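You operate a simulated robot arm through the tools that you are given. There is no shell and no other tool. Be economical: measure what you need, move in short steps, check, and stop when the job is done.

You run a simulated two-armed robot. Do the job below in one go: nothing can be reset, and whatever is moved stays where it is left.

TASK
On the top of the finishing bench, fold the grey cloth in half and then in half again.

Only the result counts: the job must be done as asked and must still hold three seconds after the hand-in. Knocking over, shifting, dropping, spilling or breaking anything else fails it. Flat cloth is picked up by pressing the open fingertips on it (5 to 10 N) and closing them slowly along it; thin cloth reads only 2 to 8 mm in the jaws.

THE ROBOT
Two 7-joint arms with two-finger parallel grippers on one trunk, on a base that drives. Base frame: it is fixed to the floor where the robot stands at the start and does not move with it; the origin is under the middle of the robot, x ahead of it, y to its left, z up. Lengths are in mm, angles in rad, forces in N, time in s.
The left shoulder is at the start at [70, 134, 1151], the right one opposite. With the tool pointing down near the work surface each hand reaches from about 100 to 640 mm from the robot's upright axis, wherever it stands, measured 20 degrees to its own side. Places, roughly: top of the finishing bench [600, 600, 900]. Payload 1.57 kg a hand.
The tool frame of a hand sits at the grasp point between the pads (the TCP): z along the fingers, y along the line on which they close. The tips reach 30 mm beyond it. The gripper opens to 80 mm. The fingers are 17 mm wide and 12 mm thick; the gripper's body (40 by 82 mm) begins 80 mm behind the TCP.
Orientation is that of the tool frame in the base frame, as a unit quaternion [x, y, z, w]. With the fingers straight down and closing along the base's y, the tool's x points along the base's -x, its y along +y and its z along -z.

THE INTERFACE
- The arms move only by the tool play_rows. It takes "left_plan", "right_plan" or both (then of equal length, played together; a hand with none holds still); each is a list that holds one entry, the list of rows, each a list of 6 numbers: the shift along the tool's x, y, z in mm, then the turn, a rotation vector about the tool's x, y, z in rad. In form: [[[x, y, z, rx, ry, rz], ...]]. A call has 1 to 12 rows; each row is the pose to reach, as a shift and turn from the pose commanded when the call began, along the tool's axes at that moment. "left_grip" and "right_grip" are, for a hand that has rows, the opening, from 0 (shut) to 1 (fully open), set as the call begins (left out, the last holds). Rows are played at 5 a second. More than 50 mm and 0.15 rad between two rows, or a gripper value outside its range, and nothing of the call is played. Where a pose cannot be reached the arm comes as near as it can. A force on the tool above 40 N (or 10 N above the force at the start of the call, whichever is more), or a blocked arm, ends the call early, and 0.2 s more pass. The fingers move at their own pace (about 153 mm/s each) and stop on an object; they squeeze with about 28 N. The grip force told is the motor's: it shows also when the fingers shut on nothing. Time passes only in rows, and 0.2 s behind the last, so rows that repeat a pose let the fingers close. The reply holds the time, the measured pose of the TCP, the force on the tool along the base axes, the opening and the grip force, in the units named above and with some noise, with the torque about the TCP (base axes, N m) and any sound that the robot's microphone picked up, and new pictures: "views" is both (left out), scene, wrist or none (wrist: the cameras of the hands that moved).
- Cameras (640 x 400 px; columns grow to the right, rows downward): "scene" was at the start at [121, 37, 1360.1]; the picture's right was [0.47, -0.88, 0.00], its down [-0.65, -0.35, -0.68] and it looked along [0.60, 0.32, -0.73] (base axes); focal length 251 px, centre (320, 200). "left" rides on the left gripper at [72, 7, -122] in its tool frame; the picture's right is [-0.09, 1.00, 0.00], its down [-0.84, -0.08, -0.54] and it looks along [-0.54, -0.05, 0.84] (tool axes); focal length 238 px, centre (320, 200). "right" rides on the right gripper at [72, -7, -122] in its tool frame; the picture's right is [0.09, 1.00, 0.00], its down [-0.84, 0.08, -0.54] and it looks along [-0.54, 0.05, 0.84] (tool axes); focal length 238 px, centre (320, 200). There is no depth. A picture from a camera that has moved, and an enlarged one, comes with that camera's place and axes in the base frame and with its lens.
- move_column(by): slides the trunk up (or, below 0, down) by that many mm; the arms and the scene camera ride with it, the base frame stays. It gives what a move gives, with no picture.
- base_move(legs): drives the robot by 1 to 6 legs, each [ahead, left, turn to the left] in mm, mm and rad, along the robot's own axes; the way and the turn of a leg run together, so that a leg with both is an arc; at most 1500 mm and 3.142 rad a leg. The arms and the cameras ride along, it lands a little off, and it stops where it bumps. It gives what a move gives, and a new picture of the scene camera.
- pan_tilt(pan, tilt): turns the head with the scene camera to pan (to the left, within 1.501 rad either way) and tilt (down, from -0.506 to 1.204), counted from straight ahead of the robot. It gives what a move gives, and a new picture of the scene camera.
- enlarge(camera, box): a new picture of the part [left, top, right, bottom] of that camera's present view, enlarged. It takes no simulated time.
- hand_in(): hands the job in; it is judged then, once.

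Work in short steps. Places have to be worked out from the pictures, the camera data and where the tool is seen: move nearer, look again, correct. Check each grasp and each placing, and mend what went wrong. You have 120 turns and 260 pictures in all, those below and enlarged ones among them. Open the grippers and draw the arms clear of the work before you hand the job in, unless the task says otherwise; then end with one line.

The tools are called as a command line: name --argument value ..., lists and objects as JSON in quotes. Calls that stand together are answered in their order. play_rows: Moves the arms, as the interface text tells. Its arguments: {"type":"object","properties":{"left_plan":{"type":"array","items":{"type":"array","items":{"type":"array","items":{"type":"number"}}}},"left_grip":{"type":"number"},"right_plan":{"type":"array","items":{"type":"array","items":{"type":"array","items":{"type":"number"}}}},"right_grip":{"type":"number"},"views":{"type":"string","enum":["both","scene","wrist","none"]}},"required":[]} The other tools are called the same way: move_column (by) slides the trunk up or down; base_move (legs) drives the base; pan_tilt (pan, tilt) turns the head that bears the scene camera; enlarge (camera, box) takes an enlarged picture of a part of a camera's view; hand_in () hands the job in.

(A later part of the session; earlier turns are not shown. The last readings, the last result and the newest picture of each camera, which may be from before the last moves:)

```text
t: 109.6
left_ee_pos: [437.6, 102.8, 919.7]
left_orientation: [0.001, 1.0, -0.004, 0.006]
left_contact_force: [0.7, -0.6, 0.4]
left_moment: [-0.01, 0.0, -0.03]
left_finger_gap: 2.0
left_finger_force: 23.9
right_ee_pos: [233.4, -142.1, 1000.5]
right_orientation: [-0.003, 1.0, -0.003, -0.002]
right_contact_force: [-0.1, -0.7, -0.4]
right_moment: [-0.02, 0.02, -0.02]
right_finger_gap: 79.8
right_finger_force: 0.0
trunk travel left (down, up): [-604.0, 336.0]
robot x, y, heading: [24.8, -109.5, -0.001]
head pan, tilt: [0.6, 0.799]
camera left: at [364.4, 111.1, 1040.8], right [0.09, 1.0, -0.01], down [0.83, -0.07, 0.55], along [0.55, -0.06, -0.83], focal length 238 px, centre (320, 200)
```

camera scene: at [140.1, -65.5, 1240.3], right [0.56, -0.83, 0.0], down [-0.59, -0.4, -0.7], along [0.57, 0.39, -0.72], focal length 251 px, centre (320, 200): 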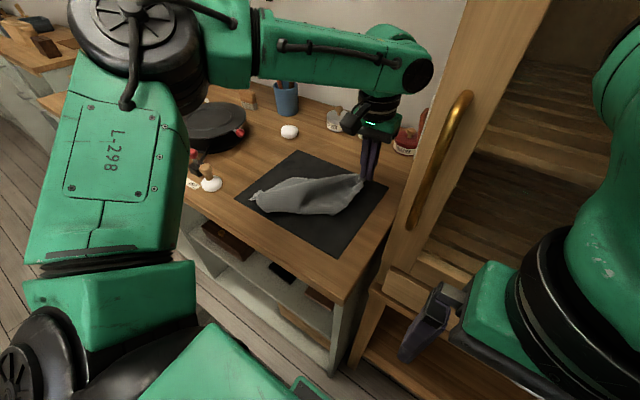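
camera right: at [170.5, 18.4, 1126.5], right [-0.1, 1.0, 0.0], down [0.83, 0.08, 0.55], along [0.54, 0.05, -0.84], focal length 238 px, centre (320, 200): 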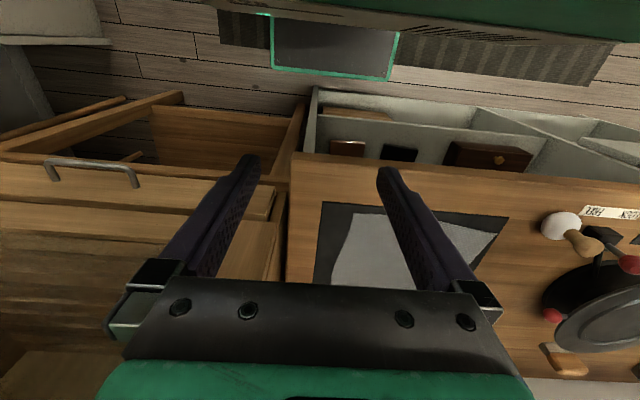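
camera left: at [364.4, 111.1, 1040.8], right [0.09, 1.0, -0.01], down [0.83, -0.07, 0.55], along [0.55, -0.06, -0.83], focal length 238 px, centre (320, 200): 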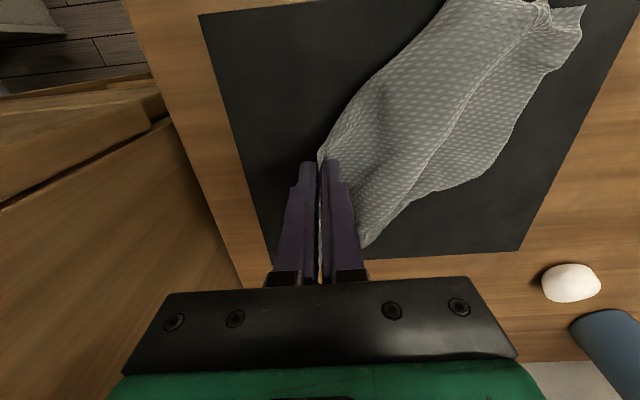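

Held. Pull P1 low to near-right, about (350,72).

play_rows --left_plan '[[[15, -10, 0, 0, 0, 0], [35, -18, 0, 0, 0, 0], [55, -24, 0, 0, 0, 0], [72, -28, 3, 0, 0, 0], [85, -30, 12, 0, 0, 0], [85, -30, 22, 0, 0, 0]]]' --views "both"

enlarge --camera "scene" --box '[230, 140, 390, 260]'

```text
t: 111.0
left_ee_pos: [353.0, 73.3, 898.2]
left_orientation: [0.0, 1.0, -0.003, 0.008]
left_contact_force: [0.3, 1.2, 8.1]
left_moment: [0.01, 0.0, 0.01]
left_finger_gap: 2.2
left_finger_force: 24.2
right_ee_pos: [234.2, -142.8, 1002.5]
right_orientation: [-0.003, 1.0, -0.003, -0.002]
right_contact_force: [0.2, 0.0, -0.9]
right_moment: [0.01, -0.02, -0.01]
right_finger_gap: 79.9
right_finger_force: 0.0
trunk travel left (down, up): [-604.0, 336.0]
robot x, y, heading: [20.0, -108.5, 0.002]
head pan, tilt: [0.6, 0.799]
camera scene: at [138.7, -65.9, 1240.6], right [0.56, -0.83, 0.0], down [-0.59, -0.4, -0.7], along [0.58, 0.39, -0.72], focal length 251 px, centre (320, 200)
camera left: at [279.7, 81.0, 1018.0], right [0.09, 1.0, -0.01], down [0.83, -0.07, 0.55], along [0.55, -0.06, -0.83], focal length 238 px, centre (320, 200)
```

scene: 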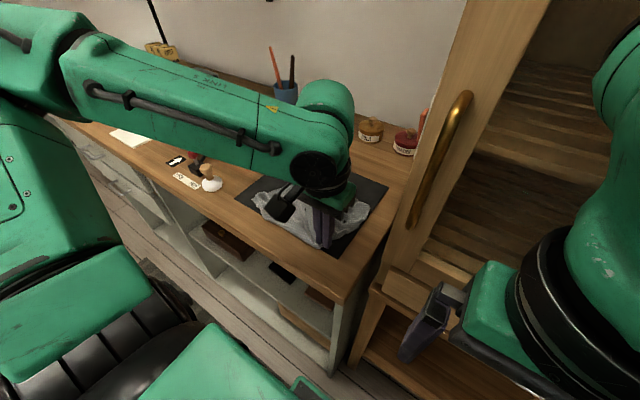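
left: 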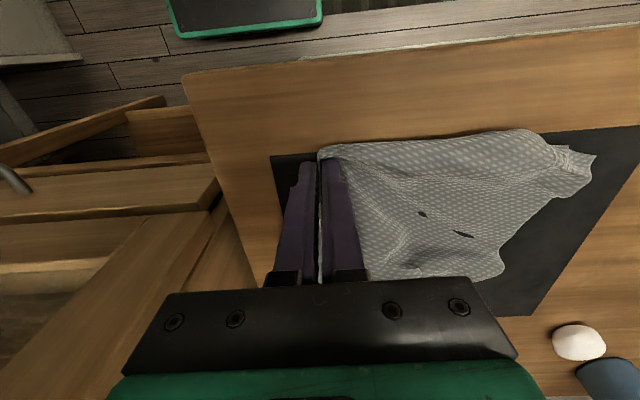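

```text
3.33 times, centred on (310, 200) of scene
camera zoom: at [138.7, -65.9, 1240.6], right [0.56, -0.83, 0.0], down [-0.59, -0.4, -0.7], along [0.58, 0.39, -0.72], focal length 836 px, centre (353, 200)
```

zoom: 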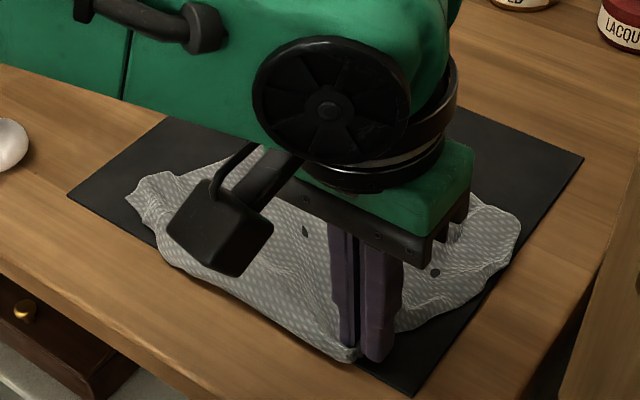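

It opened nicely. Release and look from the side.

play_rows --left_plan '[[[0, 0, -2, 0, 0, 0], [0, 0, -20, 0, 0, 0], [0, 0, -60, 0, 0, 0], [-20, 35, -90, 0, 0, 0], [-40, 75, -105, 0, 0, 0], [-50, 120, -115, 0, 0, 0], [-55, 165, -120, 0, 0, 0], [-60, 210, -120, 0, 0, 0], [-60, 255, -120, 0, 0, 0]]]' --left_grip 0.3 --views "none"

enlarge --camera "left" --box '[40, 40, 320, 240]'

enlarge --camera "scene" --box '[230, 140, 390, 260]'

```text
refused: row 4 steps farther than a row can; nothing moved
```

```text
2.00 times, centred on (180, 140) of left
camera zoom: at [279.7, 81.0, 1018.0], right [0.09, 1.0, -0.01], down [0.83, -0.07, 0.55], along [0.55, -0.06, -0.83], focal length 477 px, centre (600, 320)
```

zoom: 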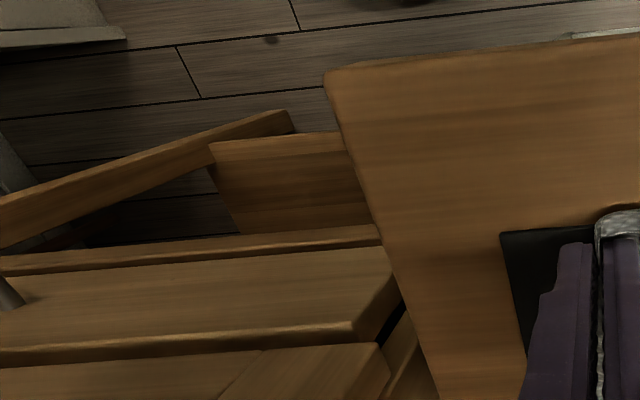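

```text
3.33 times, centred on (310, 200) of scene
camera zoom: at [138.7, -65.9, 1240.6], right [0.56, -0.83, 0.0], down [-0.59, -0.4, -0.7], along [0.58, 0.39, -0.72], focal length 836 px, centre (353, 200)
```

zoom: 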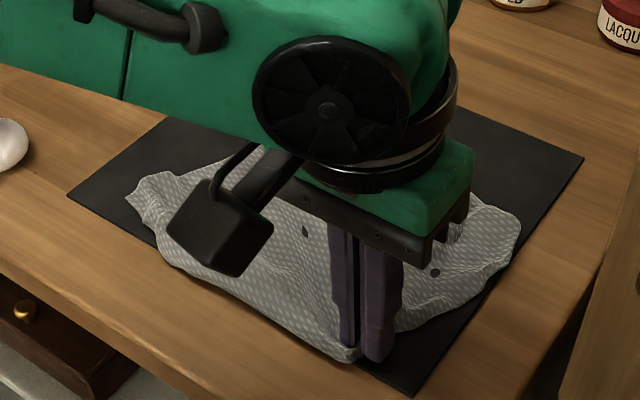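

play_rows --left_plan '[[[0, 0, -2, 0, 0, 0], [0, 0, -20, 0, 0, 0], [0, 0, -60, 0, 0, 0], [-15, 25, -90, 0, 0, 0], [-30, 65, -105, 0, 0, 0], [-40, 110, -115, 0, 0, 0], [-45, 155, -120, 0, 0, 0], [-50, 200, -120, 0, 0, 0], [-60, 245, -120, 0, 0, 0]]]' --left_grip 0.3 --views "none"

enlarge --camera "left" --box '[40, 30, 320, 230]'

enlarge --camera "scene" --box '[230, 140, 390, 260]'

```text
t: 113.0
left_ee_pos: [411.8, 321.9, 1014.5]
left_orientation: [0.0, 1.0, -0.004, 0.004]
left_contact_force: [0.3, 0.2, 0.6]
left_moment: [-0.01, 0.01, 0.02]
left_finger_gap: 24.0
left_finger_force: 0.1
right_ee_pos: [235.6, -140.7, 1000.8]
right_orientation: [-0.003, 1.0, -0.003, -0.001]
right_contact_force: [0.1, 0.5, 0.1]
right_moment: [-0.03, 0.02, 0.02]
right_finger_gap: 79.8
right_finger_force: 0.0
trunk travel left (down, up): [-604.0, 336.0]
robot x, y, heading: [23.2, -112.5, -0.002]
head pan, tilt: [0.6, 0.799]
```

```text
2.00 times, centred on (180, 130) of left
camera zoom: at [339.4, 329.7, 1136.1], right [0.09, 1.0, -0.01], down [0.83, -0.07, 0.55], along [0.55, -0.06, -0.83], focal length 477 px, centre (600, 340)
```

zoom: 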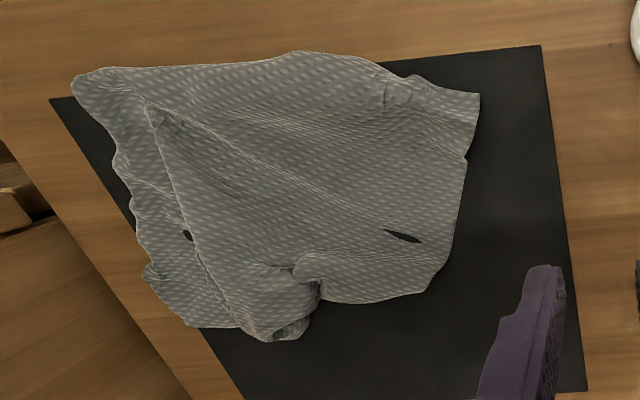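

```text
3.33 times, centred on (310, 200) of scene
camera zoom: at [140.1, -64.7, 1240.2], right [0.56, -0.83, 0.0], down [-0.59, -0.41, -0.7], along [0.57, 0.39, -0.72], focal length 836 px, centre (353, 200)
```

zoom: 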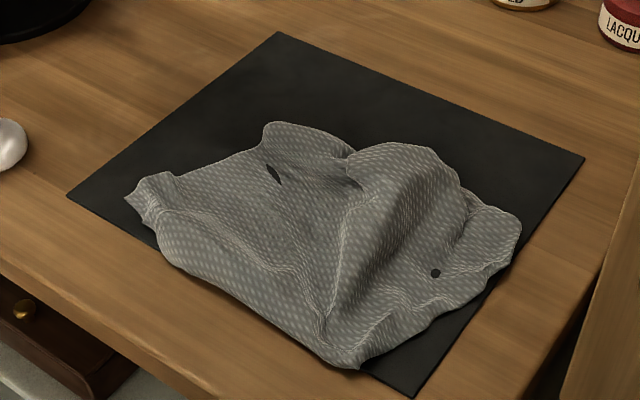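

Big improvement: near edge T–P1 now spans the front. The far part is still tucked under at X'≈(470,203). I'll pinch it there, lift so the tuck hangs, then lower while backing off so the hidden corner lands on the far side.

play_rows --left_plan '[[[-15, -38, 20, 0, 0, 0], [-30, -75, 45, 0, 0, 0], [-45, -105, 75, 0, 0, 0], [-51, -115, 100, 0, 0, 0], [-51, -115, 113, 0, 0, 0]]]' --left_grip 0.3 --views "wrist"

```text
t: 114.2
left_ee_pos: [463.9, 203.2, 903.9]
left_orientation: [0.002, 1.0, -0.005, 0.005]
left_contact_force: [0.6, 0.4, 0.3]
left_moment: [0.0, -0.03, -0.02]
left_finger_gap: 23.9
left_finger_force: 0.0
right_ee_pos: [233.5, -142.6, 1000.5]
right_orientation: [-0.003, 1.0, -0.003, -0.001]
right_contact_force: [-1.4, -0.1, 0.1]
right_moment: [0.01, 0.0, 0.0]
right_finger_gap: 79.9
right_finger_force: 0.0
trunk travel left (down, up): [-604.0, 336.0]
robot x, y, heading: [23.9, -112.2, -0.0]
head pan, tilt: [0.6, 0.799]
camera left: at [390.9, 211.0, 1024.4], right [0.09, 1.0, -0.01], down [0.83, -0.07, 0.55], along [0.55, -0.06, -0.83], focal length 238 px, centre (320, 200)
```

left: 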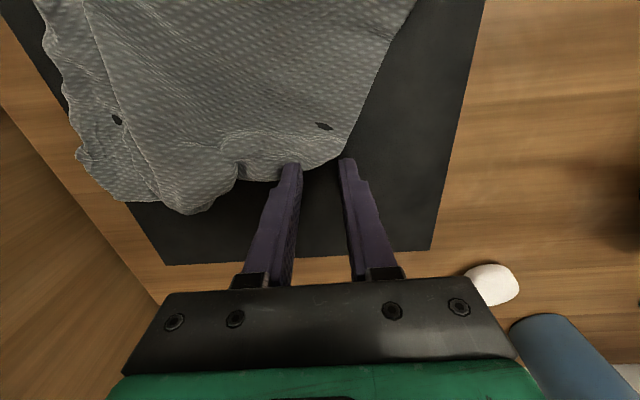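

play_rows --left_plan '[[[0, -10, 0, 0, 0, 0], [0, -10, 7, 0, 0, 0], [0, -10, 8.5, 0, 0, 0]]]' --left_grip 0.3 --views "none"

play_rows --left_plan '[[[0, 0, 0.5, 0, 0, 0]]]' --left_grip 0.12 --views "none"

play_rows --left_plan '[[[0, 0, 0, 0, 0, 0], [0, 0, 0, 0, 0, 0], [0, 0, 0, 0, 0, 0], [0, 0, -25, 0, 0, 0], [0, 0, -55, 0, 0, 0], [0, 0, -90, 0, 0, 0]]]' --left_grip 0.0 --views "wrist"

enlarge --camera "scene" --box '[230, 110, 390, 250]'

```text
t: 115.0
left_ee_pos: [464.9, 193.0, 895.2]
left_orientation: [0.001, 1.0, -0.003, 0.005]
left_contact_force: [-0.5, -0.6, -0.6]
left_moment: [0.02, 0.02, -0.01]
left_finger_gap: 23.9
left_finger_force: 0.1
right_ee_pos: [234.6, -142.0, 1001.0]
right_orientation: [-0.002, 1.0, -0.002, -0.001]
right_contact_force: [0.0, 0.7, -0.7]
right_moment: [0.01, -0.03, 0.0]
right_finger_gap: 80.4
right_finger_force: 0.1
trunk travel left (down, up): [-604.0, 336.0]
robot x, y, heading: [21.6, -112.8, -0.004]
head pan, tilt: [0.6, 0.799]
```

```text
t: 115.4
left_ee_pos: [463.7, 193.7, 895.4]
left_orientation: [0.0, 1.0, -0.004, 0.005]
left_contact_force: [0.3, -0.3, 0.2]
left_moment: [0.03, 0.04, 0.02]
left_finger_gap: 9.6
left_finger_force: 0.1
right_ee_pos: [233.9, -142.1, 1000.5]
right_orientation: [-0.003, 1.0, -0.003, -0.001]
right_contact_force: [-0.3, 0.4, -0.4]
right_moment: [-0.01, 0.01, 0.03]
right_finger_gap: 79.9
right_finger_force: 0.1
trunk travel left (down, up): [-604.0, 336.0]
robot x, y, heading: [22.0, -111.3, -0.001]
head pan, tilt: [0.6, 0.799]
```

```text
t: 116.8
left_ee_pos: [464.3, 192.4, 985.2]
left_orientation: [0.0, 1.0, -0.004, 0.005]
left_contact_force: [0.1, -0.8, 0.6]
left_moment: [-0.02, -0.03, -0.02]
left_finger_gap: 2.0
left_finger_force: 24.0
right_ee_pos: [234.8, -143.1, 1001.7]
right_orientation: [-0.003, 1.0, -0.003, -0.002]
right_contact_force: [0.2, 0.3, 0.1]
right_moment: [0.01, 0.0, -0.02]
right_finger_gap: 80.0
right_finger_force: 0.1
trunk travel left (down, up): [-604.0, 336.0]
robot x, y, heading: [17.4, -108.8, 0.004]
head pan, tilt: [0.6, 0.799]
camera left: at [389.6, 201.1, 1106.1], right [0.09, 1.0, -0.01], down [0.83, -0.07, 0.55], along [0.55, -0.06, -0.83], focal length 238 px, centre (320, 200)
```

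left: 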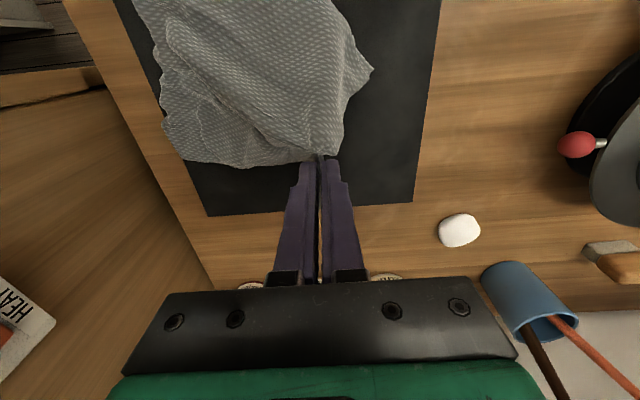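

```text
2.86 times, centred on (310, 180) of scene
camera zoom: at [138.9, -66.2, 1240.4], right [0.56, -0.83, 0.0], down [-0.59, -0.4, -0.7], along [0.58, 0.39, -0.72], focal length 716 px, centre (349, 257)
```

zoom: 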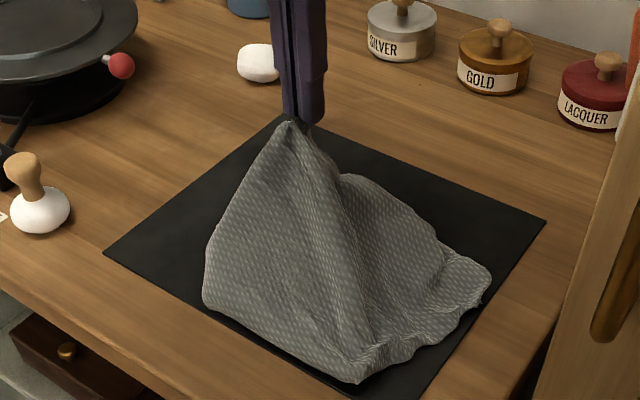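

The sheet lifts cleanly as a tent. Carry it toward far-left, overshoot, and lower while backing off.

play_rows --left_plan '[[[-25, 12, 0, 0, 0, 0], [-50, 24, 3, 0, 0, 0], [-75, 34, 8, 0, 0, 0], [-90, 42, 20, 0, 0, 0], [-88, 42, 45, 0, 0, 0], [-80, 40, 65, 0, 0, 0], [-68, 38, 80, 0, 0, 0], [-60, 36, 88, 0, 0, 0]]]' --views "both"

enlarge --camera "scene" --box '[230, 130, 390, 250]'

```text
t: 118.6
left_ee_pos: [523.8, 230.4, 899.4]
left_orientation: [0.001, 1.0, -0.004, 0.007]
left_contact_force: [0.2, -0.2, 1.1]
left_moment: [0.01, 0.02, -0.01]
left_finger_gap: 1.9
left_finger_force: 23.1
right_ee_pos: [233.9, -143.2, 1001.0]
right_orientation: [-0.003, 1.0, -0.003, -0.002]
right_contact_force: [-0.4, -0.2, -0.3]
right_moment: [0.0, -0.02, -0.01]
right_finger_gap: 80.0
right_finger_force: 0.0
trunk travel left (down, up): [-604.0, 336.0]
robot x, y, heading: [25.0, -109.7, 0.003]
head pan, tilt: [0.6, 0.799]
camera scene: at [138.7, -66.0, 1240.5], right [0.56, -0.83, 0.0], down [-0.59, -0.4, -0.7], along [0.58, 0.39, -0.72], focal length 251 px, centre (320, 200)
camera left: at [450.2, 237.5, 1018.7], right [0.09, 1.0, -0.01], down [0.83, -0.07, 0.55], along [0.55, -0.06, -0.83], focal length 238 px, centre (320, 200)
```

scene: 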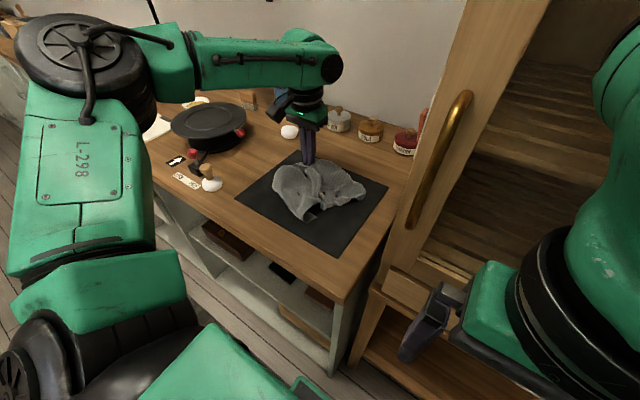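
left: 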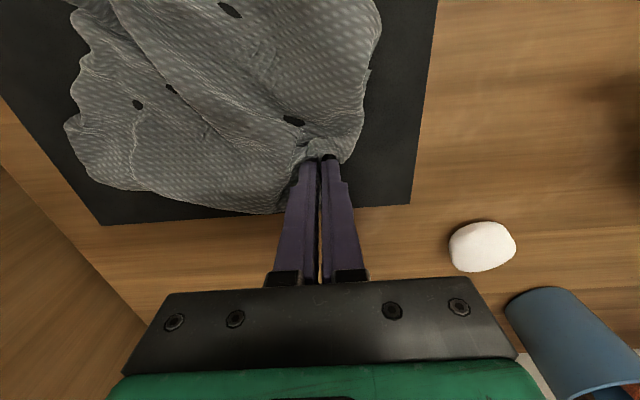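

```text
3.33 times, centred on (310, 190) of scene
camera zoom: at [138.7, -66.0, 1240.5], right [0.56, -0.83, 0.0], down [-0.59, -0.4, -0.7], along [0.58, 0.39, -0.72], focal length 836 px, centre (353, 233)
```

zoom: 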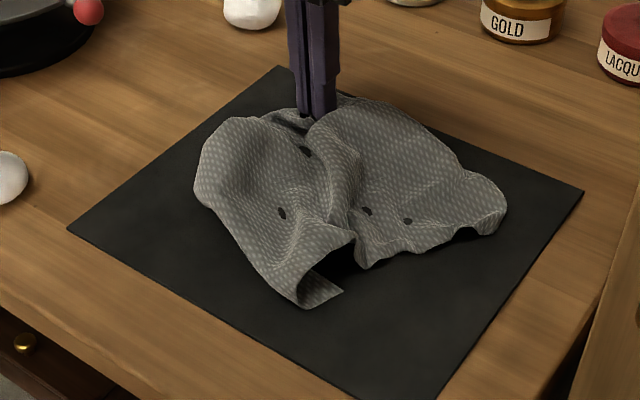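

Release and look again from the side.

play_rows --left_plan '[[[0, 0, 0, 0, 0, 0], [0, 0, -20, 0, 0, 0], [0, 0, -60, 0, 0, 0], [20, 20, -90, 0, 0, 0], [45, 50, -105, 0, 0, 0], [75, 80, -115, 0, 0, 0], [100, 105, -125, 0, 0, 0]]]' --left_grip 0.3 --views "none"

enlarge --camera "left" --box '[40, 30, 320, 230]'

enlarge --camera "scene" --box '[250, 145, 380, 240]'

```text
t: 120.2
left_ee_pos: [421.8, 337.2, 1020.5]
left_orientation: [0.001, 1.0, -0.004, 0.006]
left_contact_force: [-0.7, 0.4, -0.4]
left_moment: [-0.03, 0.01, -0.03]
left_finger_gap: 23.9
left_finger_force: 0.1
right_ee_pos: [233.1, -141.4, 1001.3]
right_orientation: [-0.003, 1.0, -0.003, -0.002]
right_contact_force: [-0.3, 0.0, 0.1]
right_moment: [0.01, -0.01, 0.03]
right_finger_gap: 79.9
right_finger_force: 0.1
trunk travel left (down, up): [-604.0, 336.0]
robot x, y, heading: [19.5, -113.7, -0.002]
head pan, tilt: [0.6, 0.799]
```

```text
2.00 times, centred on (180, 130) of left
camera zoom: at [349.3, 345.4, 1140.9], right [0.09, 1.0, -0.01], down [0.83, -0.07, 0.55], along [0.55, -0.06, -0.83], focal length 477 px, centre (600, 340)
```

zoom: 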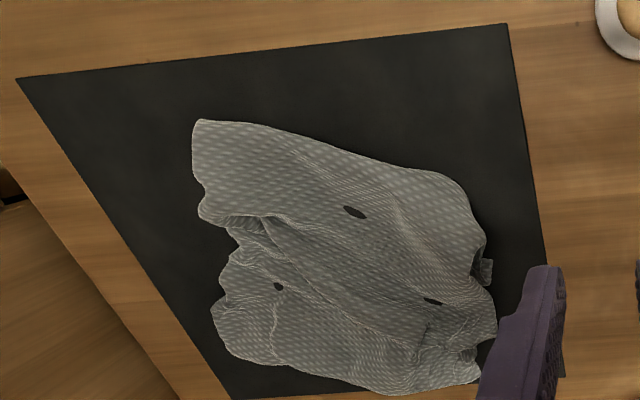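

```text
4.21 times, centred on (315, 192) of scene
camera zoom: at [138.3, -64.9, 1240.4], right [0.56, -0.83, 0.0], down [-0.59, -0.41, -0.7], along [0.58, 0.39, -0.72], focal length 1056 px, centre (341, 232)
```

zoom: 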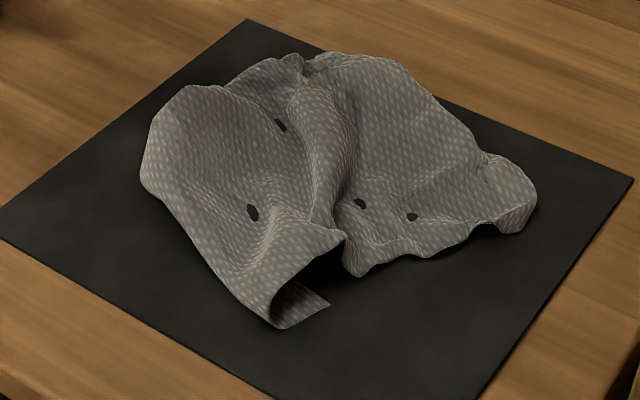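

A near corner N is rolled under at ≈(385,122), with its tip showing. I'll pinch it there and pull outward to near-right again.

play_rows --left_plan '[[[10, -45, 10, 0, 0, 0], [20, -90, 25, 0, 0, 0], [28, -135, 45, 0, 0, 0], [32, -175, 65, 0, 0, 0], [34, -212, 80, 0, 0, 0], [34, -213, 105, 0, 0, 0], [34, -213, 118, 0, 0, 0]]]' --left_grip 0.35 --views "wrist"

enlarge --camera "left" --box '[240, 90, 420, 210]'

```text
t: 121.8
left_ee_pos: [390.1, 122.7, 904.1]
left_orientation: [0.0, 1.0, -0.004, 0.005]
left_contact_force: [0.0, 0.0, -0.7]
left_moment: [0.0, 0.02, -0.01]
left_finger_gap: 28.2
left_finger_force: 0.0
right_ee_pos: [233.6, -142.9, 1000.8]
right_orientation: [-0.002, 1.0, -0.003, -0.002]
right_contact_force: [-0.5, 0.2, 0.1]
right_moment: [0.0, 0.01, 0.01]
right_finger_gap: 80.0
right_finger_force: 0.1
trunk travel left (down, up): [-604.0, 336.0]
robot x, y, heading: [23.2, -107.2, -0.003]
head pan, tilt: [0.6, 0.799]
camera left: at [317.3, 129.4, 1024.5], right [0.09, 1.0, -0.01], down [0.83, -0.07, 0.55], along [0.55, -0.06, -0.83], focal length 238 px, centre (320, 200)
```

left: 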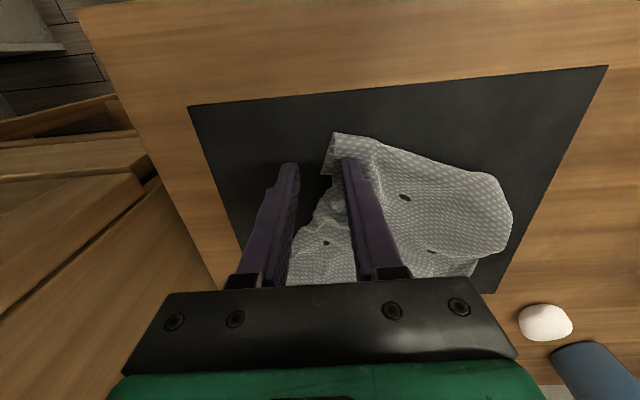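

```text
3.33 times, centred on (330, 150) of left
camera zoom: at [317.3, 129.4, 1024.5], right [0.09, 1.0, -0.01], down [0.83, -0.07, 0.55], along [0.55, -0.06, -0.83], focal length 794 px, centre (287, 367)
```

zoom: 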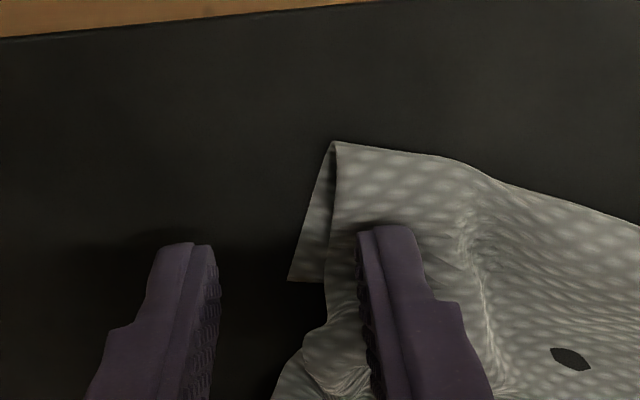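

The corner's tip is folded under along a short crease. I'll pinch the top layer at that crease, lift ~55 mm so the tip hangs, and lower while backing inward so it lands outward.

play_rows --left_plan '[[[-4, 12, -5, 0, 0, 0], [-4, 15, 5, 0, 0, 0], [-4, 15, 9, 0, 0, 0]]]' --left_grip 0.25 --views "none"

play_rows --left_plan '[[[0, 0, 0.5, 0, 0, 0]]]' --left_grip 0.1 --views "none"

play_rows --left_plan '[[[0, 0, 0, 0, 0, 0], [0, 0, 0, 0, 0, 0], [0, 0, 0, 0, 0, 0], [5, -5, -25, 0, 0, 0], [15, -20, -50, 0, 0, 0], [35, -45, -65, 0, 0, 0], [55, -65, -65, 0, 0, 0], [60, -75, -60, 0, 0, 0]]]' --left_grip 0.0 --views "both"

enlarge --camera "scene" --box '[240, 140, 390, 260]'

```text
t: 122.6
left_ee_pos: [395.4, 135.7, 894.9]
left_orientation: [0.0, 1.0, -0.004, 0.005]
left_contact_force: [-0.1, 0.5, 1.1]
left_moment: [-0.01, -0.01, 0.0]
left_finger_gap: 19.9
left_finger_force: 0.0
right_ee_pos: [235.0, -142.4, 1001.8]
right_orientation: [-0.002, 1.0, -0.002, -0.002]
right_contact_force: [0.6, 0.8, -0.3]
right_moment: [0.0, 0.03, 0.03]
right_finger_gap: 80.0
right_finger_force: 0.1
trunk travel left (down, up): [-604.0, 336.0]
robot x, y, heading: [21.7, -109.1, -0.005]
head pan, tilt: [0.6, 0.799]
```

```text
t: 123.0
left_ee_pos: [394.4, 135.2, 897.2]
left_orientation: [0.001, 1.0, -0.003, 0.005]
left_contact_force: [0.6, -0.8, 2.3]
left_moment: [0.01, 0.03, 0.01]
left_finger_gap: 7.4
left_finger_force: 0.1
right_ee_pos: [232.8, -142.5, 1002.2]
right_orientation: [-0.002, 1.0, -0.002, -0.001]
right_contact_force: [0.0, -0.4, 0.4]
right_moment: [0.01, 0.02, 0.03]
right_finger_gap: 80.2
right_finger_force: 0.0
trunk travel left (down, up): [-604.0, 336.0]
robot x, y, heading: [23.0, -106.6, 0.001]
head pan, tilt: [0.6, 0.799]
```

```text
t: 124.8
left_ee_pos: [332.9, 62.2, 953.0]
left_orientation: [0.001, 1.0, -0.004, 0.005]
left_contact_force: [0.4, -0.8, -0.4]
left_moment: [0.03, -0.02, 0.01]
left_finger_gap: 0.2
left_finger_force: 21.0
right_ee_pos: [234.0, -143.8, 1001.2]
right_orientation: [-0.003, 1.0, -0.003, -0.001]
right_contact_force: [0.4, -0.3, -0.3]
right_moment: [-0.01, 0.0, 0.03]
right_finger_gap: 79.9
right_finger_force: 0.0
trunk travel left (down, up): [-604.0, 336.0]
robot x, y, heading: [17.2, -113.2, 0.004]
head pan, tilt: [0.6, 0.799]
camera scene: at [139.7, -66.0, 1240.3], right [0.56, -0.83, 0.0], down [-0.59, -0.4, -0.7], along [0.58, 0.39, -0.72], focal length 251 px, centre (320, 200)
camera left: at [260.3, 68.6, 1074.7], right [0.09, 1.0, -0.01], down [0.83, -0.07, 0.55], along [0.55, -0.06, -0.83], focal length 238 px, centre (320, 200)
```

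scene: 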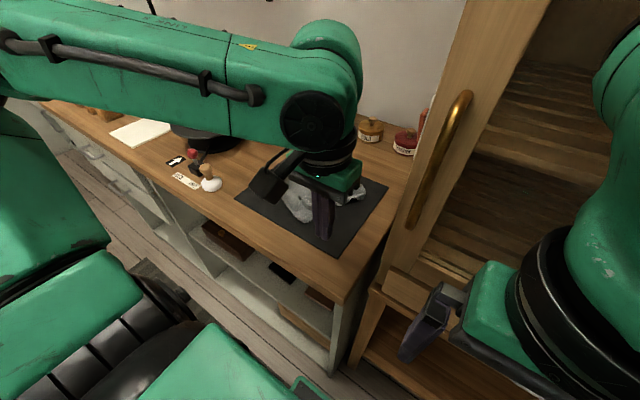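
left: 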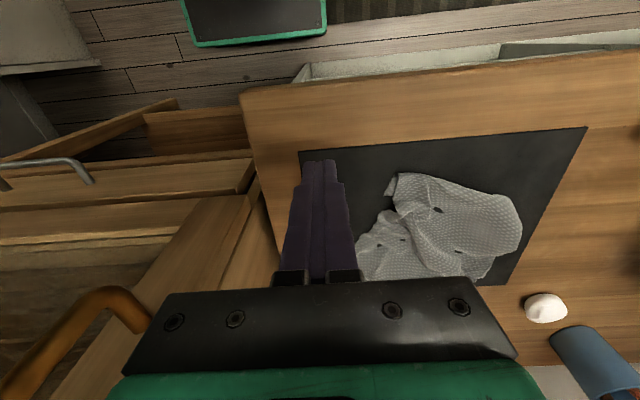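

```text
3.33 times, centred on (315, 200) of scene
camera zoom: at [139.7, -66.0, 1240.3], right [0.56, -0.83, 0.0], down [-0.59, -0.4, -0.7], along [0.58, 0.39, -0.72], focal length 836 px, centre (337, 200)
```

zoom: 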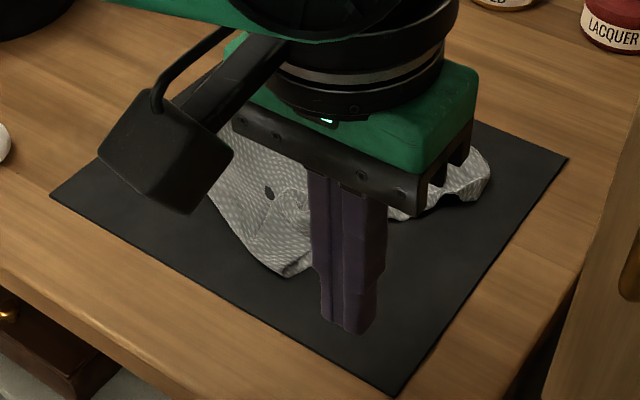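

Slipped off. Enlarge to relocate the corner, then retry with firmer pressure.

enlarge --camera "left" --box '[340, 150, 540, 290]'

```text
2.86 times, centred on (440, 220) of left
camera zoom: at [260.3, 68.6, 1074.7], right [0.09, 1.0, -0.01], down [0.83, -0.07, 0.55], along [0.55, -0.06, -0.83], focal length 681 px, centre (-23, 143)
```

zoom: 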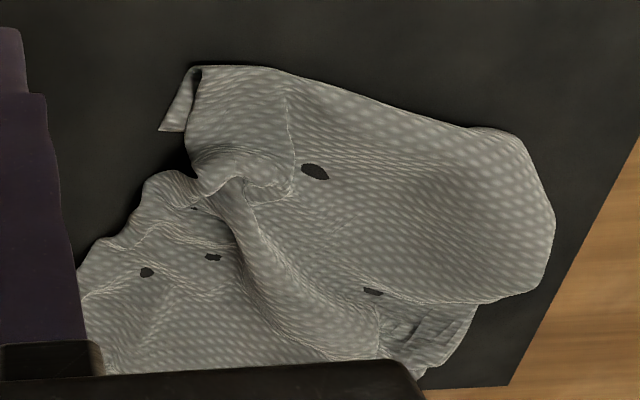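

Tip at ≈(397,120). Pinch the protruding sliver directly with a narrow gap and firmer press.

play_rows --left_plan '[[[-30, 30, 0, 0, 0, 0], [-58, 58, 0, 0, 0, 0], [-60, 60, 30, 0, 0, 0], [-60, 60, 50, 0, 0, 0], [-60, 60, 58.5, 0, 0, 0]]]' --left_grip 0.2 --views "wrist"

enlarge --camera "left" --box '[260, 110, 400, 200]'

```text
t: 126.0
left_ee_pos: [394.1, 120.9, 895.0]
left_orientation: [0.001, 1.0, -0.004, 0.006]
left_contact_force: [0.0, 0.5, 1.0]
left_moment: [0.03, 0.01, 0.0]
left_finger_gap: 15.8
left_finger_force: 0.1
right_ee_pos: [234.9, -141.4, 1000.8]
right_orientation: [-0.004, 1.0, -0.003, -0.002]
right_contact_force: [-0.4, -0.7, 0.4]
right_moment: [-0.01, 0.03, 0.01]
right_finger_gap: 79.9
right_finger_force: 0.0
trunk travel left (down, up): [-604.0, 336.0]
robot x, y, heading: [21.2, -111.3, 0.003]
head pan, tilt: [0.6, 0.799]
camera left: at [321.4, 129.0, 1016.2], right [0.09, 1.0, -0.01], down [0.83, -0.07, 0.55], along [0.55, -0.06, -0.83], focal length 238 px, centre (320, 200)
```

left: 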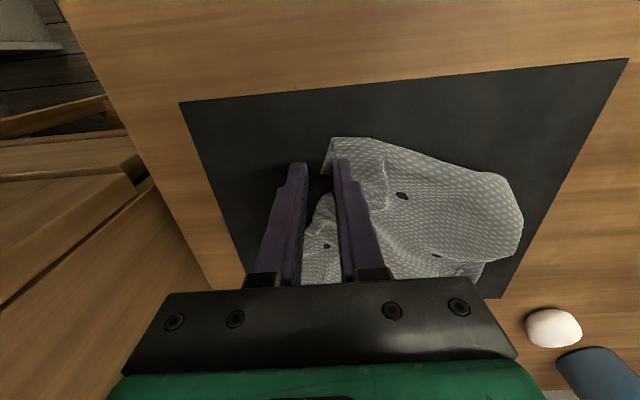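

```text
4.44 times, centred on (330, 155) of left
camera zoom: at [321.4, 129.0, 1016.2], right [0.09, 1.0, -0.01], down [0.83, -0.07, 0.55], along [0.55, -0.06, -0.83], focal length 1059 px, centre (276, 400)
```

zoom: 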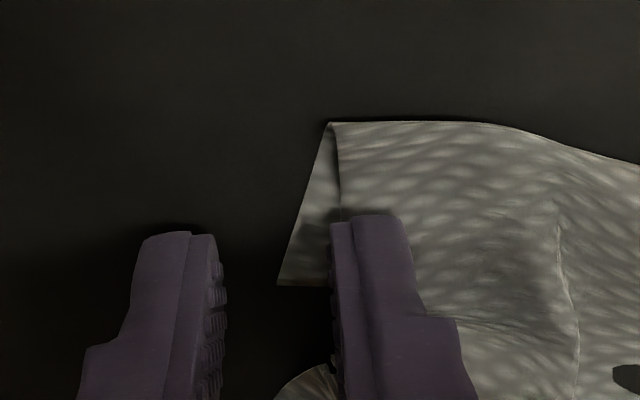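

play_rows --left_plan '[[[-3, 6, -2, 0, 0, 0], [-4, 7, 1.2, 0, 0, 0]]]' --left_grip 0.2 --views "none"

play_rows --left_plan '[[[0, 0, 0.4, 0, 0, 0]]]' --left_grip 0.1 --views "none"

play_rows --left_plan '[[[0, 0, 0, 0, 0, 0], [0, 0, 0, 0, 0, 0], [0, 0, 0, 0, 0, 0], [0, 0, -15, 0, 0, 0]]]' --left_grip 0.0 --views "wrist"

```text
t: 126.6
left_ee_pos: [397.4, 128.4, 895.2]
left_orientation: [0.001, 1.0, -0.004, 0.005]
left_contact_force: [0.1, -0.4, 0.6]
left_moment: [0.02, 0.03, 0.02]
left_finger_gap: 15.9
left_finger_force: 0.1
right_ee_pos: [234.2, -142.2, 1001.9]
right_orientation: [-0.002, 1.0, -0.002, -0.002]
right_contact_force: [0.4, 0.1, -0.5]
right_moment: [-0.02, -0.03, 0.0]
right_finger_gap: 80.2
right_finger_force: 0.1
trunk travel left (down, up): [-604.0, 336.0]
robot x, y, heading: [20.5, -110.8, 0.001]
head pan, tilt: [0.6, 0.799]
```

```text
t: 127.0
left_ee_pos: [398.5, 127.8, 895.1]
left_orientation: [0.001, 1.0, -0.003, 0.005]
left_contact_force: [0.3, 0.8, 3.6]
left_moment: [0.05, 0.03, 0.01]
left_finger_gap: 8.2
left_finger_force: 0.3
right_ee_pos: [234.5, -143.3, 1001.2]
right_orientation: [-0.004, 1.0, -0.003, -0.002]
right_contact_force: [-1.5, 0.2, 0.0]
right_moment: [-0.02, -0.01, -0.03]
right_finger_gap: 79.9
right_finger_force: 0.1
trunk travel left (down, up): [-604.0, 336.0]
robot x, y, heading: [21.4, -113.7, 0.0]
head pan, tilt: [0.6, 0.799]
```

```text
t: 128.0
left_ee_pos: [397.5, 130.1, 909.9]
left_orientation: [0.0, 1.0, -0.003, 0.005]
left_contact_force: [0.0, -0.2, 0.5]
left_moment: [-0.01, 0.0, -0.01]
left_finger_gap: 0.0
left_finger_force: 20.8
right_ee_pos: [233.4, -142.5, 1001.3]
right_orientation: [-0.003, 1.0, -0.003, -0.002]
right_contact_force: [-0.2, 0.2, -0.6]
right_moment: [-0.03, 0.02, -0.01]
right_finger_gap: 80.0
right_finger_force: 0.0
trunk travel left (down, up): [-604.0, 336.0]
robot x, y, heading: [19.5, -110.1, -0.007]
head pan, tilt: [0.6, 0.799]
camera left: at [324.3, 136.3, 1030.1], right [0.09, 1.0, -0.01], down [0.83, -0.07, 0.55], along [0.55, -0.06, -0.83], focal length 238 px, centre (320, 200)
```

left: 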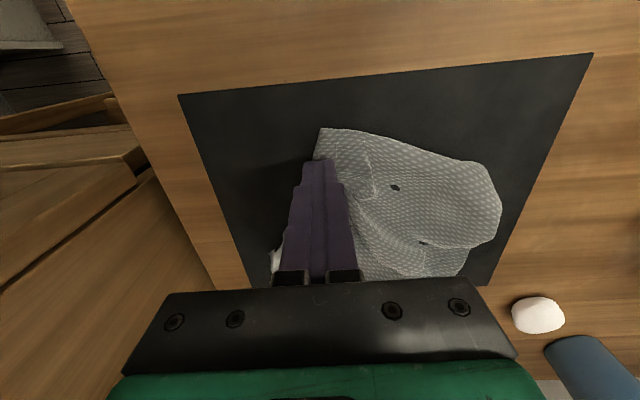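

One-finger-off pinches fail here; both fingers need to be on cloth. Pinch the top layer ~20 mm inside the fold, at (386,152).

play_rows --left_plan '[[[5, 12, -8, 0, 0, 0], [10, 23, -8, 0, 0, 0], [10, 23, 8, 0, 0, 0], [10, 23, 15, 0, 0, 0]]]' --left_grip 0.32 --views "none"

play_rows --left_plan '[[[0, 0, 0.8, 0, 0, 0]]]' --left_grip 0.2 --views "none"

play_rows --left_plan '[[[0, 0, 0, 0, 0, 0]]]' --left_grip 0.1 --views "none"

play_rows --left_plan '[[[0, 0, 0, 0, 0, 0], [0, 0, 0, 0, 0, 0], [0, 0, 0, 0, 0, 0], [0, 0, -20, 0, 0, 0], [5, -8, -45, 0, 0, 0], [10, -15, -65, 0, 0, 0]]]' --left_grip 0.0 --views "wrist"

enlarge --camera "scene" --box '[240, 130, 390, 260]'

```text
t: 129.0
left_ee_pos: [388.8, 150.9, 895.0]
left_orientation: [0.001, 1.0, -0.003, 0.006]
left_contact_force: [0.9, -0.3, 2.6]
left_moment: [-0.05, -0.01, 0.05]
left_finger_gap: 25.9
left_finger_force: 0.4
right_ee_pos: [235.0, -142.1, 1001.9]
right_orientation: [-0.003, 1.0, -0.004, -0.003]
right_contact_force: [-0.6, 0.8, -0.5]
right_moment: [0.0, -0.01, 0.0]
right_finger_gap: 79.9
right_finger_force: 0.1
trunk travel left (down, up): [-604.0, 336.0]
robot x, y, heading: [22.3, -109.7, 0.006]
head pan, tilt: [0.6, 0.799]
```

```text
t: 129.4
left_ee_pos: [387.3, 151.2, 895.9]
left_orientation: [0.001, 1.0, -0.003, 0.007]
left_contact_force: [0.7, 0.4, 9.1]
left_moment: [-0.04, 0.01, 0.0]
left_finger_gap: 16.2
left_finger_force: 0.1
right_ee_pos: [234.0, -142.9, 1001.4]
right_orientation: [-0.003, 1.0, -0.004, -0.002]
right_contact_force: [-0.1, 0.3, 0.1]
right_moment: [0.01, 0.0, 0.0]
right_finger_gap: 80.0
right_finger_force: 0.0
trunk travel left (down, up): [-604.0, 336.0]
robot x, y, heading: [24.2, -111.3, 0.0]
head pan, tilt: [0.6, 0.799]
```

```text
t: 129.8
left_ee_pos: [387.6, 150.6, 894.8]
left_orientation: [0.001, 1.0, -0.004, 0.006]
left_contact_force: [2.2, -0.6, 12.1]
left_moment: [-0.08, -0.04, 0.05]
left_finger_gap: 7.5
left_finger_force: 0.0
right_ee_pos: [233.9, -142.8, 1002.2]
right_orientation: [-0.002, 1.0, -0.002, -0.001]
right_contact_force: [0.5, -0.6, -0.5]
right_moment: [0.02, -0.02, 0.01]
right_finger_gap: 80.1
right_finger_force: 0.2
trunk travel left (down, up): [-604.0, 336.0]
robot x, y, heading: [22.4, -110.4, 0.001]
head pan, tilt: [0.6, 0.799]
```

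```text
t: 131.2
left_ee_pos: [377.2, 136.9, 958.1]
left_orientation: [0.001, 1.0, -0.004, 0.005]
left_contact_force: [-0.1, -1.7, -0.2]
left_moment: [-0.02, -0.03, -0.04]
left_finger_gap: 2.0
left_finger_force: 23.9
right_ee_pos: [233.8, -143.2, 1001.0]
right_orientation: [-0.003, 1.0, -0.002, -0.001]
right_contact_force: [0.8, 0.1, -0.8]
right_moment: [-0.01, 0.01, -0.01]
right_finger_gap: 80.0
right_finger_force: 0.1
trunk travel left (down, up): [-604.0, 336.0]
robot x, y, heading: [28.1, -109.1, -0.002]
head pan, tilt: [0.6, 0.799]
camera left: at [303.8, 144.9, 1078.9], right [0.09, 1.0, -0.01], down [0.83, -0.07, 0.55], along [0.55, -0.06, -0.83], focal length 238 px, centre (320, 200)
```

left: 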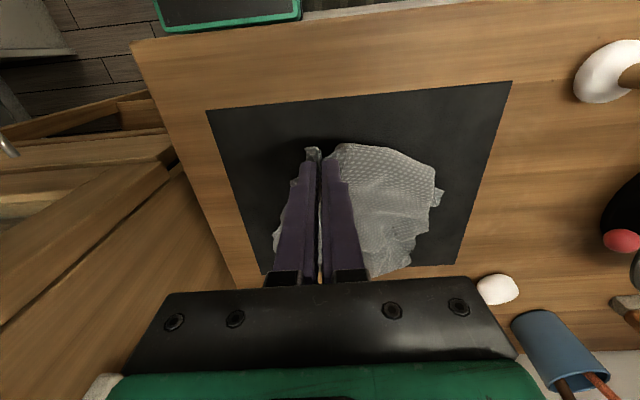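

```text
3.08 times, centred on (315, 195) of scene
camera zoom: at [139.1, -65.7, 1240.3], right [0.56, -0.83, 0.0], down [-0.59, -0.4, -0.7], along [0.58, 0.39, -0.72], focal length 771 px, centre (335, 215)
```

zoom: 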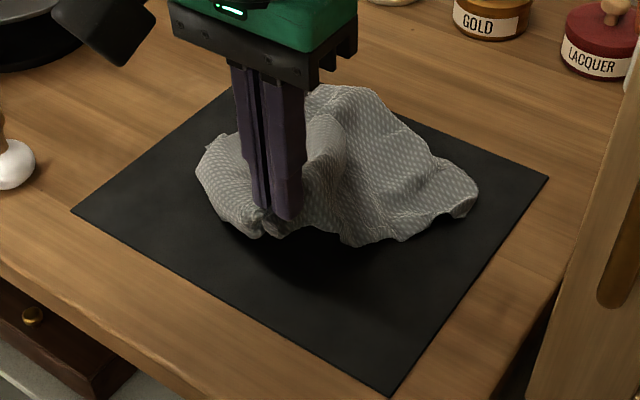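

Held. Pull it outward to near-right, then lower while backing slightly inward.

play_rows --left_plan '[[[15, -20, 0, 0, 0, 0], [30, -40, 0, 0, 0, 0], [45, -62, 0, 0, 0, 0], [58, -78, 8, 0, 0, 0], [56, -76, 25, 0, 0, 0], [48, -68, 42, 0, 0, 0], [38, -60, 55, 0, 0, 0], [32, -55, 60, 0, 0, 0]]]' --views "wrist"

play_rows --left_plan '[[[0, 0, 0, 0, 0, 0], [0, 0, -20, 0, 0, 0], [0, 0, -60, 0, 0, 0], [-15, 25, -90, 0, 0, 0], [-30, 65, -105, 0, 0, 0], [-40, 110, -115, 0, 0, 0], [-45, 155, -120, 0, 0, 0], [-50, 200, -120, 0, 0, 0], [-60, 245, -120, 0, 0, 0]]]' --left_grip 0.3 --views "none"

enlarge --camera "left" --box '[40, 30, 320, 230]'

enlarge --camera "scene" --box '[240, 140, 390, 260]'

```text
t: 133.0
left_ee_pos: [347.3, 80.9, 899.5]
left_orientation: [0.001, 1.0, -0.003, 0.006]
left_contact_force: [-0.5, -0.3, 1.7]
left_moment: [-0.01, 0.05, 0.0]
left_finger_gap: 2.0
left_finger_force: 23.7
right_ee_pos: [234.3, -142.5, 1001.4]
right_orientation: [-0.003, 1.0, -0.002, -0.002]
right_contact_force: [0.1, -0.1, -0.5]
right_moment: [0.01, 0.0, 0.03]
right_finger_gap: 80.1
right_finger_force: 0.0
trunk travel left (down, up): [-604.0, 336.0]
robot x, y, heading: [20.4, -110.5, -0.003]
head pan, tilt: [0.6, 0.799]
camera left: at [272.9, 88.7, 1019.0], right [0.09, 1.0, -0.01], down [0.83, -0.07, 0.55], along [0.55, -0.06, -0.83], focal length 238 px, centre (320, 200)
```

left: 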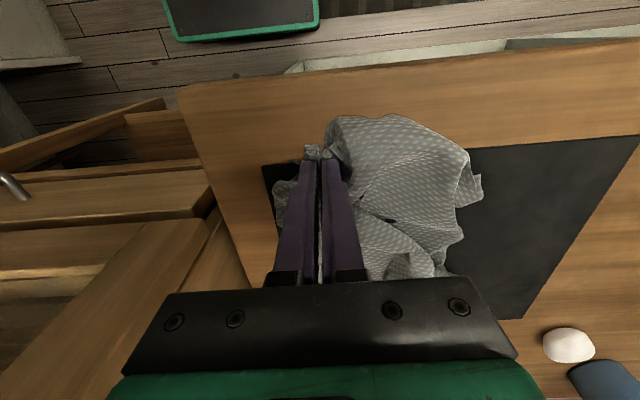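

```text
t: 135.0
left_ee_pos: [404.5, 327.3, 1016.4]
left_orientation: [0.001, 1.0, -0.004, 0.005]
left_contact_force: [0.1, 1.0, -1.0]
left_moment: [0.02, -0.01, 0.0]
left_finger_gap: 24.0
left_finger_force: 0.1
right_ee_pos: [235.2, -142.2, 1001.4]
right_orientation: [-0.003, 1.0, -0.002, -0.001]
right_contact_force: [0.9, -0.3, 0.1]
right_moment: [-0.03, 0.0, 0.0]
right_finger_gap: 79.8
right_finger_force: 0.0
trunk travel left (down, up): [-604.0, 336.0]
robot x, y, heading: [25.2, -107.0, 0.004]
head pan, tilt: [0.6, 0.799]
```

```text
2.00 times, centred on (180, 130) of left
camera zoom: at [332.0, 335.3, 1136.9], right [0.09, 1.0, -0.01], down [0.83, -0.07, 0.55], along [0.55, -0.06, -0.83], focal length 477 px, centre (600, 340)
```

zoom: 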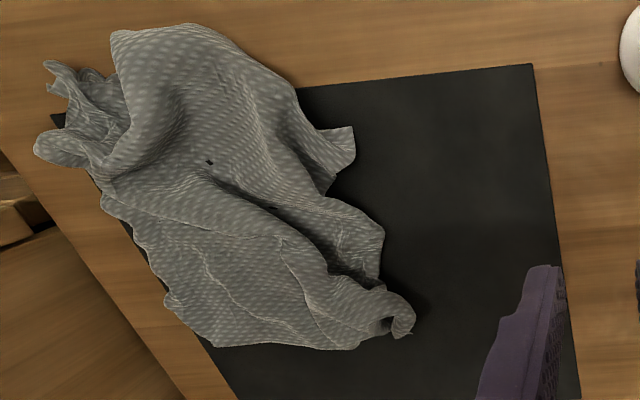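

```text
3.33 times, centred on (315, 200) of scene
camera zoom: at [140.1, -64.7, 1240.2], right [0.56, -0.83, 0.0], down [-0.59, -0.41, -0.7], along [0.57, 0.39, -0.72], focal length 836 px, centre (337, 200)
```

zoom: 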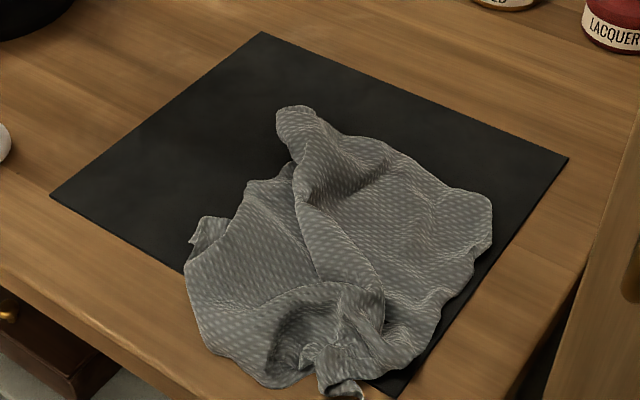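

Next pull: corner T (≈(367,196)) out to the left. Pinch at (374,182).

play_rows --left_plan '[[[8, -40, 15, 0, 0, 0], [16, -80, 35, 0, 0, 0], [24, -120, 60, 0, 0, 0], [30, -144, 90, 0, 0, 0], [30, -144, 113, 0, 0, 0]]]' --left_grip 0.3 --views "wrist"

enlarge --camera "left" --box '[240, 90, 420, 210]'

```text
t: 136.2
left_ee_pos: [375.2, 182.9, 905.5]
left_orientation: [0.0, 1.0, -0.005, 0.005]
left_contact_force: [-0.3, -0.3, 0.3]
left_moment: [0.02, -0.01, 0.03]
left_finger_gap: 24.0
left_finger_force: 0.0
right_ee_pos: [233.6, -142.2, 1001.4]
right_orientation: [-0.003, 1.0, -0.002, -0.001]
right_contact_force: [0.2, 0.9, -0.2]
right_moment: [-0.05, 0.01, 0.01]
right_finger_gap: 79.7
right_finger_force: 0.1
trunk travel left (down, up): [-604.0, 336.0]
robot x, y, heading: [17.4, -113.0, -0.001]
head pan, tilt: [0.6, 0.799]
camera left: at [302.8, 190.9, 1025.4], right [0.09, 1.0, -0.01], down [0.83, -0.07, 0.55], along [0.55, -0.06, -0.83], focal length 238 px, centre (320, 200)
```

left: 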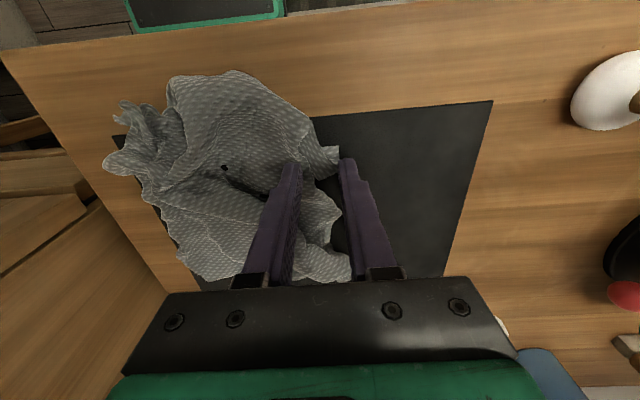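

```text
3.33 times, centred on (330, 150) of left
camera zoom: at [302.8, 190.9, 1025.4], right [0.09, 1.0, -0.01], down [0.83, -0.07, 0.55], along [0.55, -0.06, -0.83], focal length 794 px, centre (287, 367)
```

zoom: 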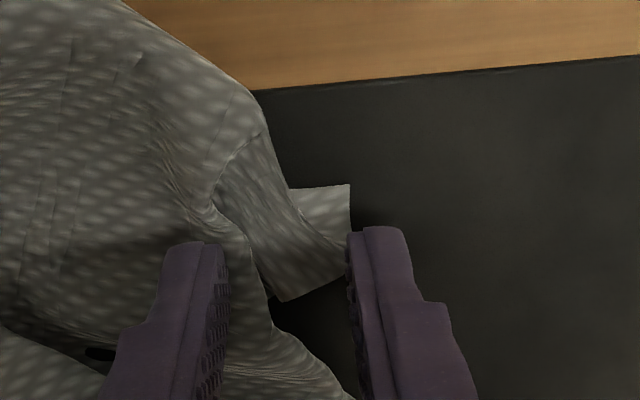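

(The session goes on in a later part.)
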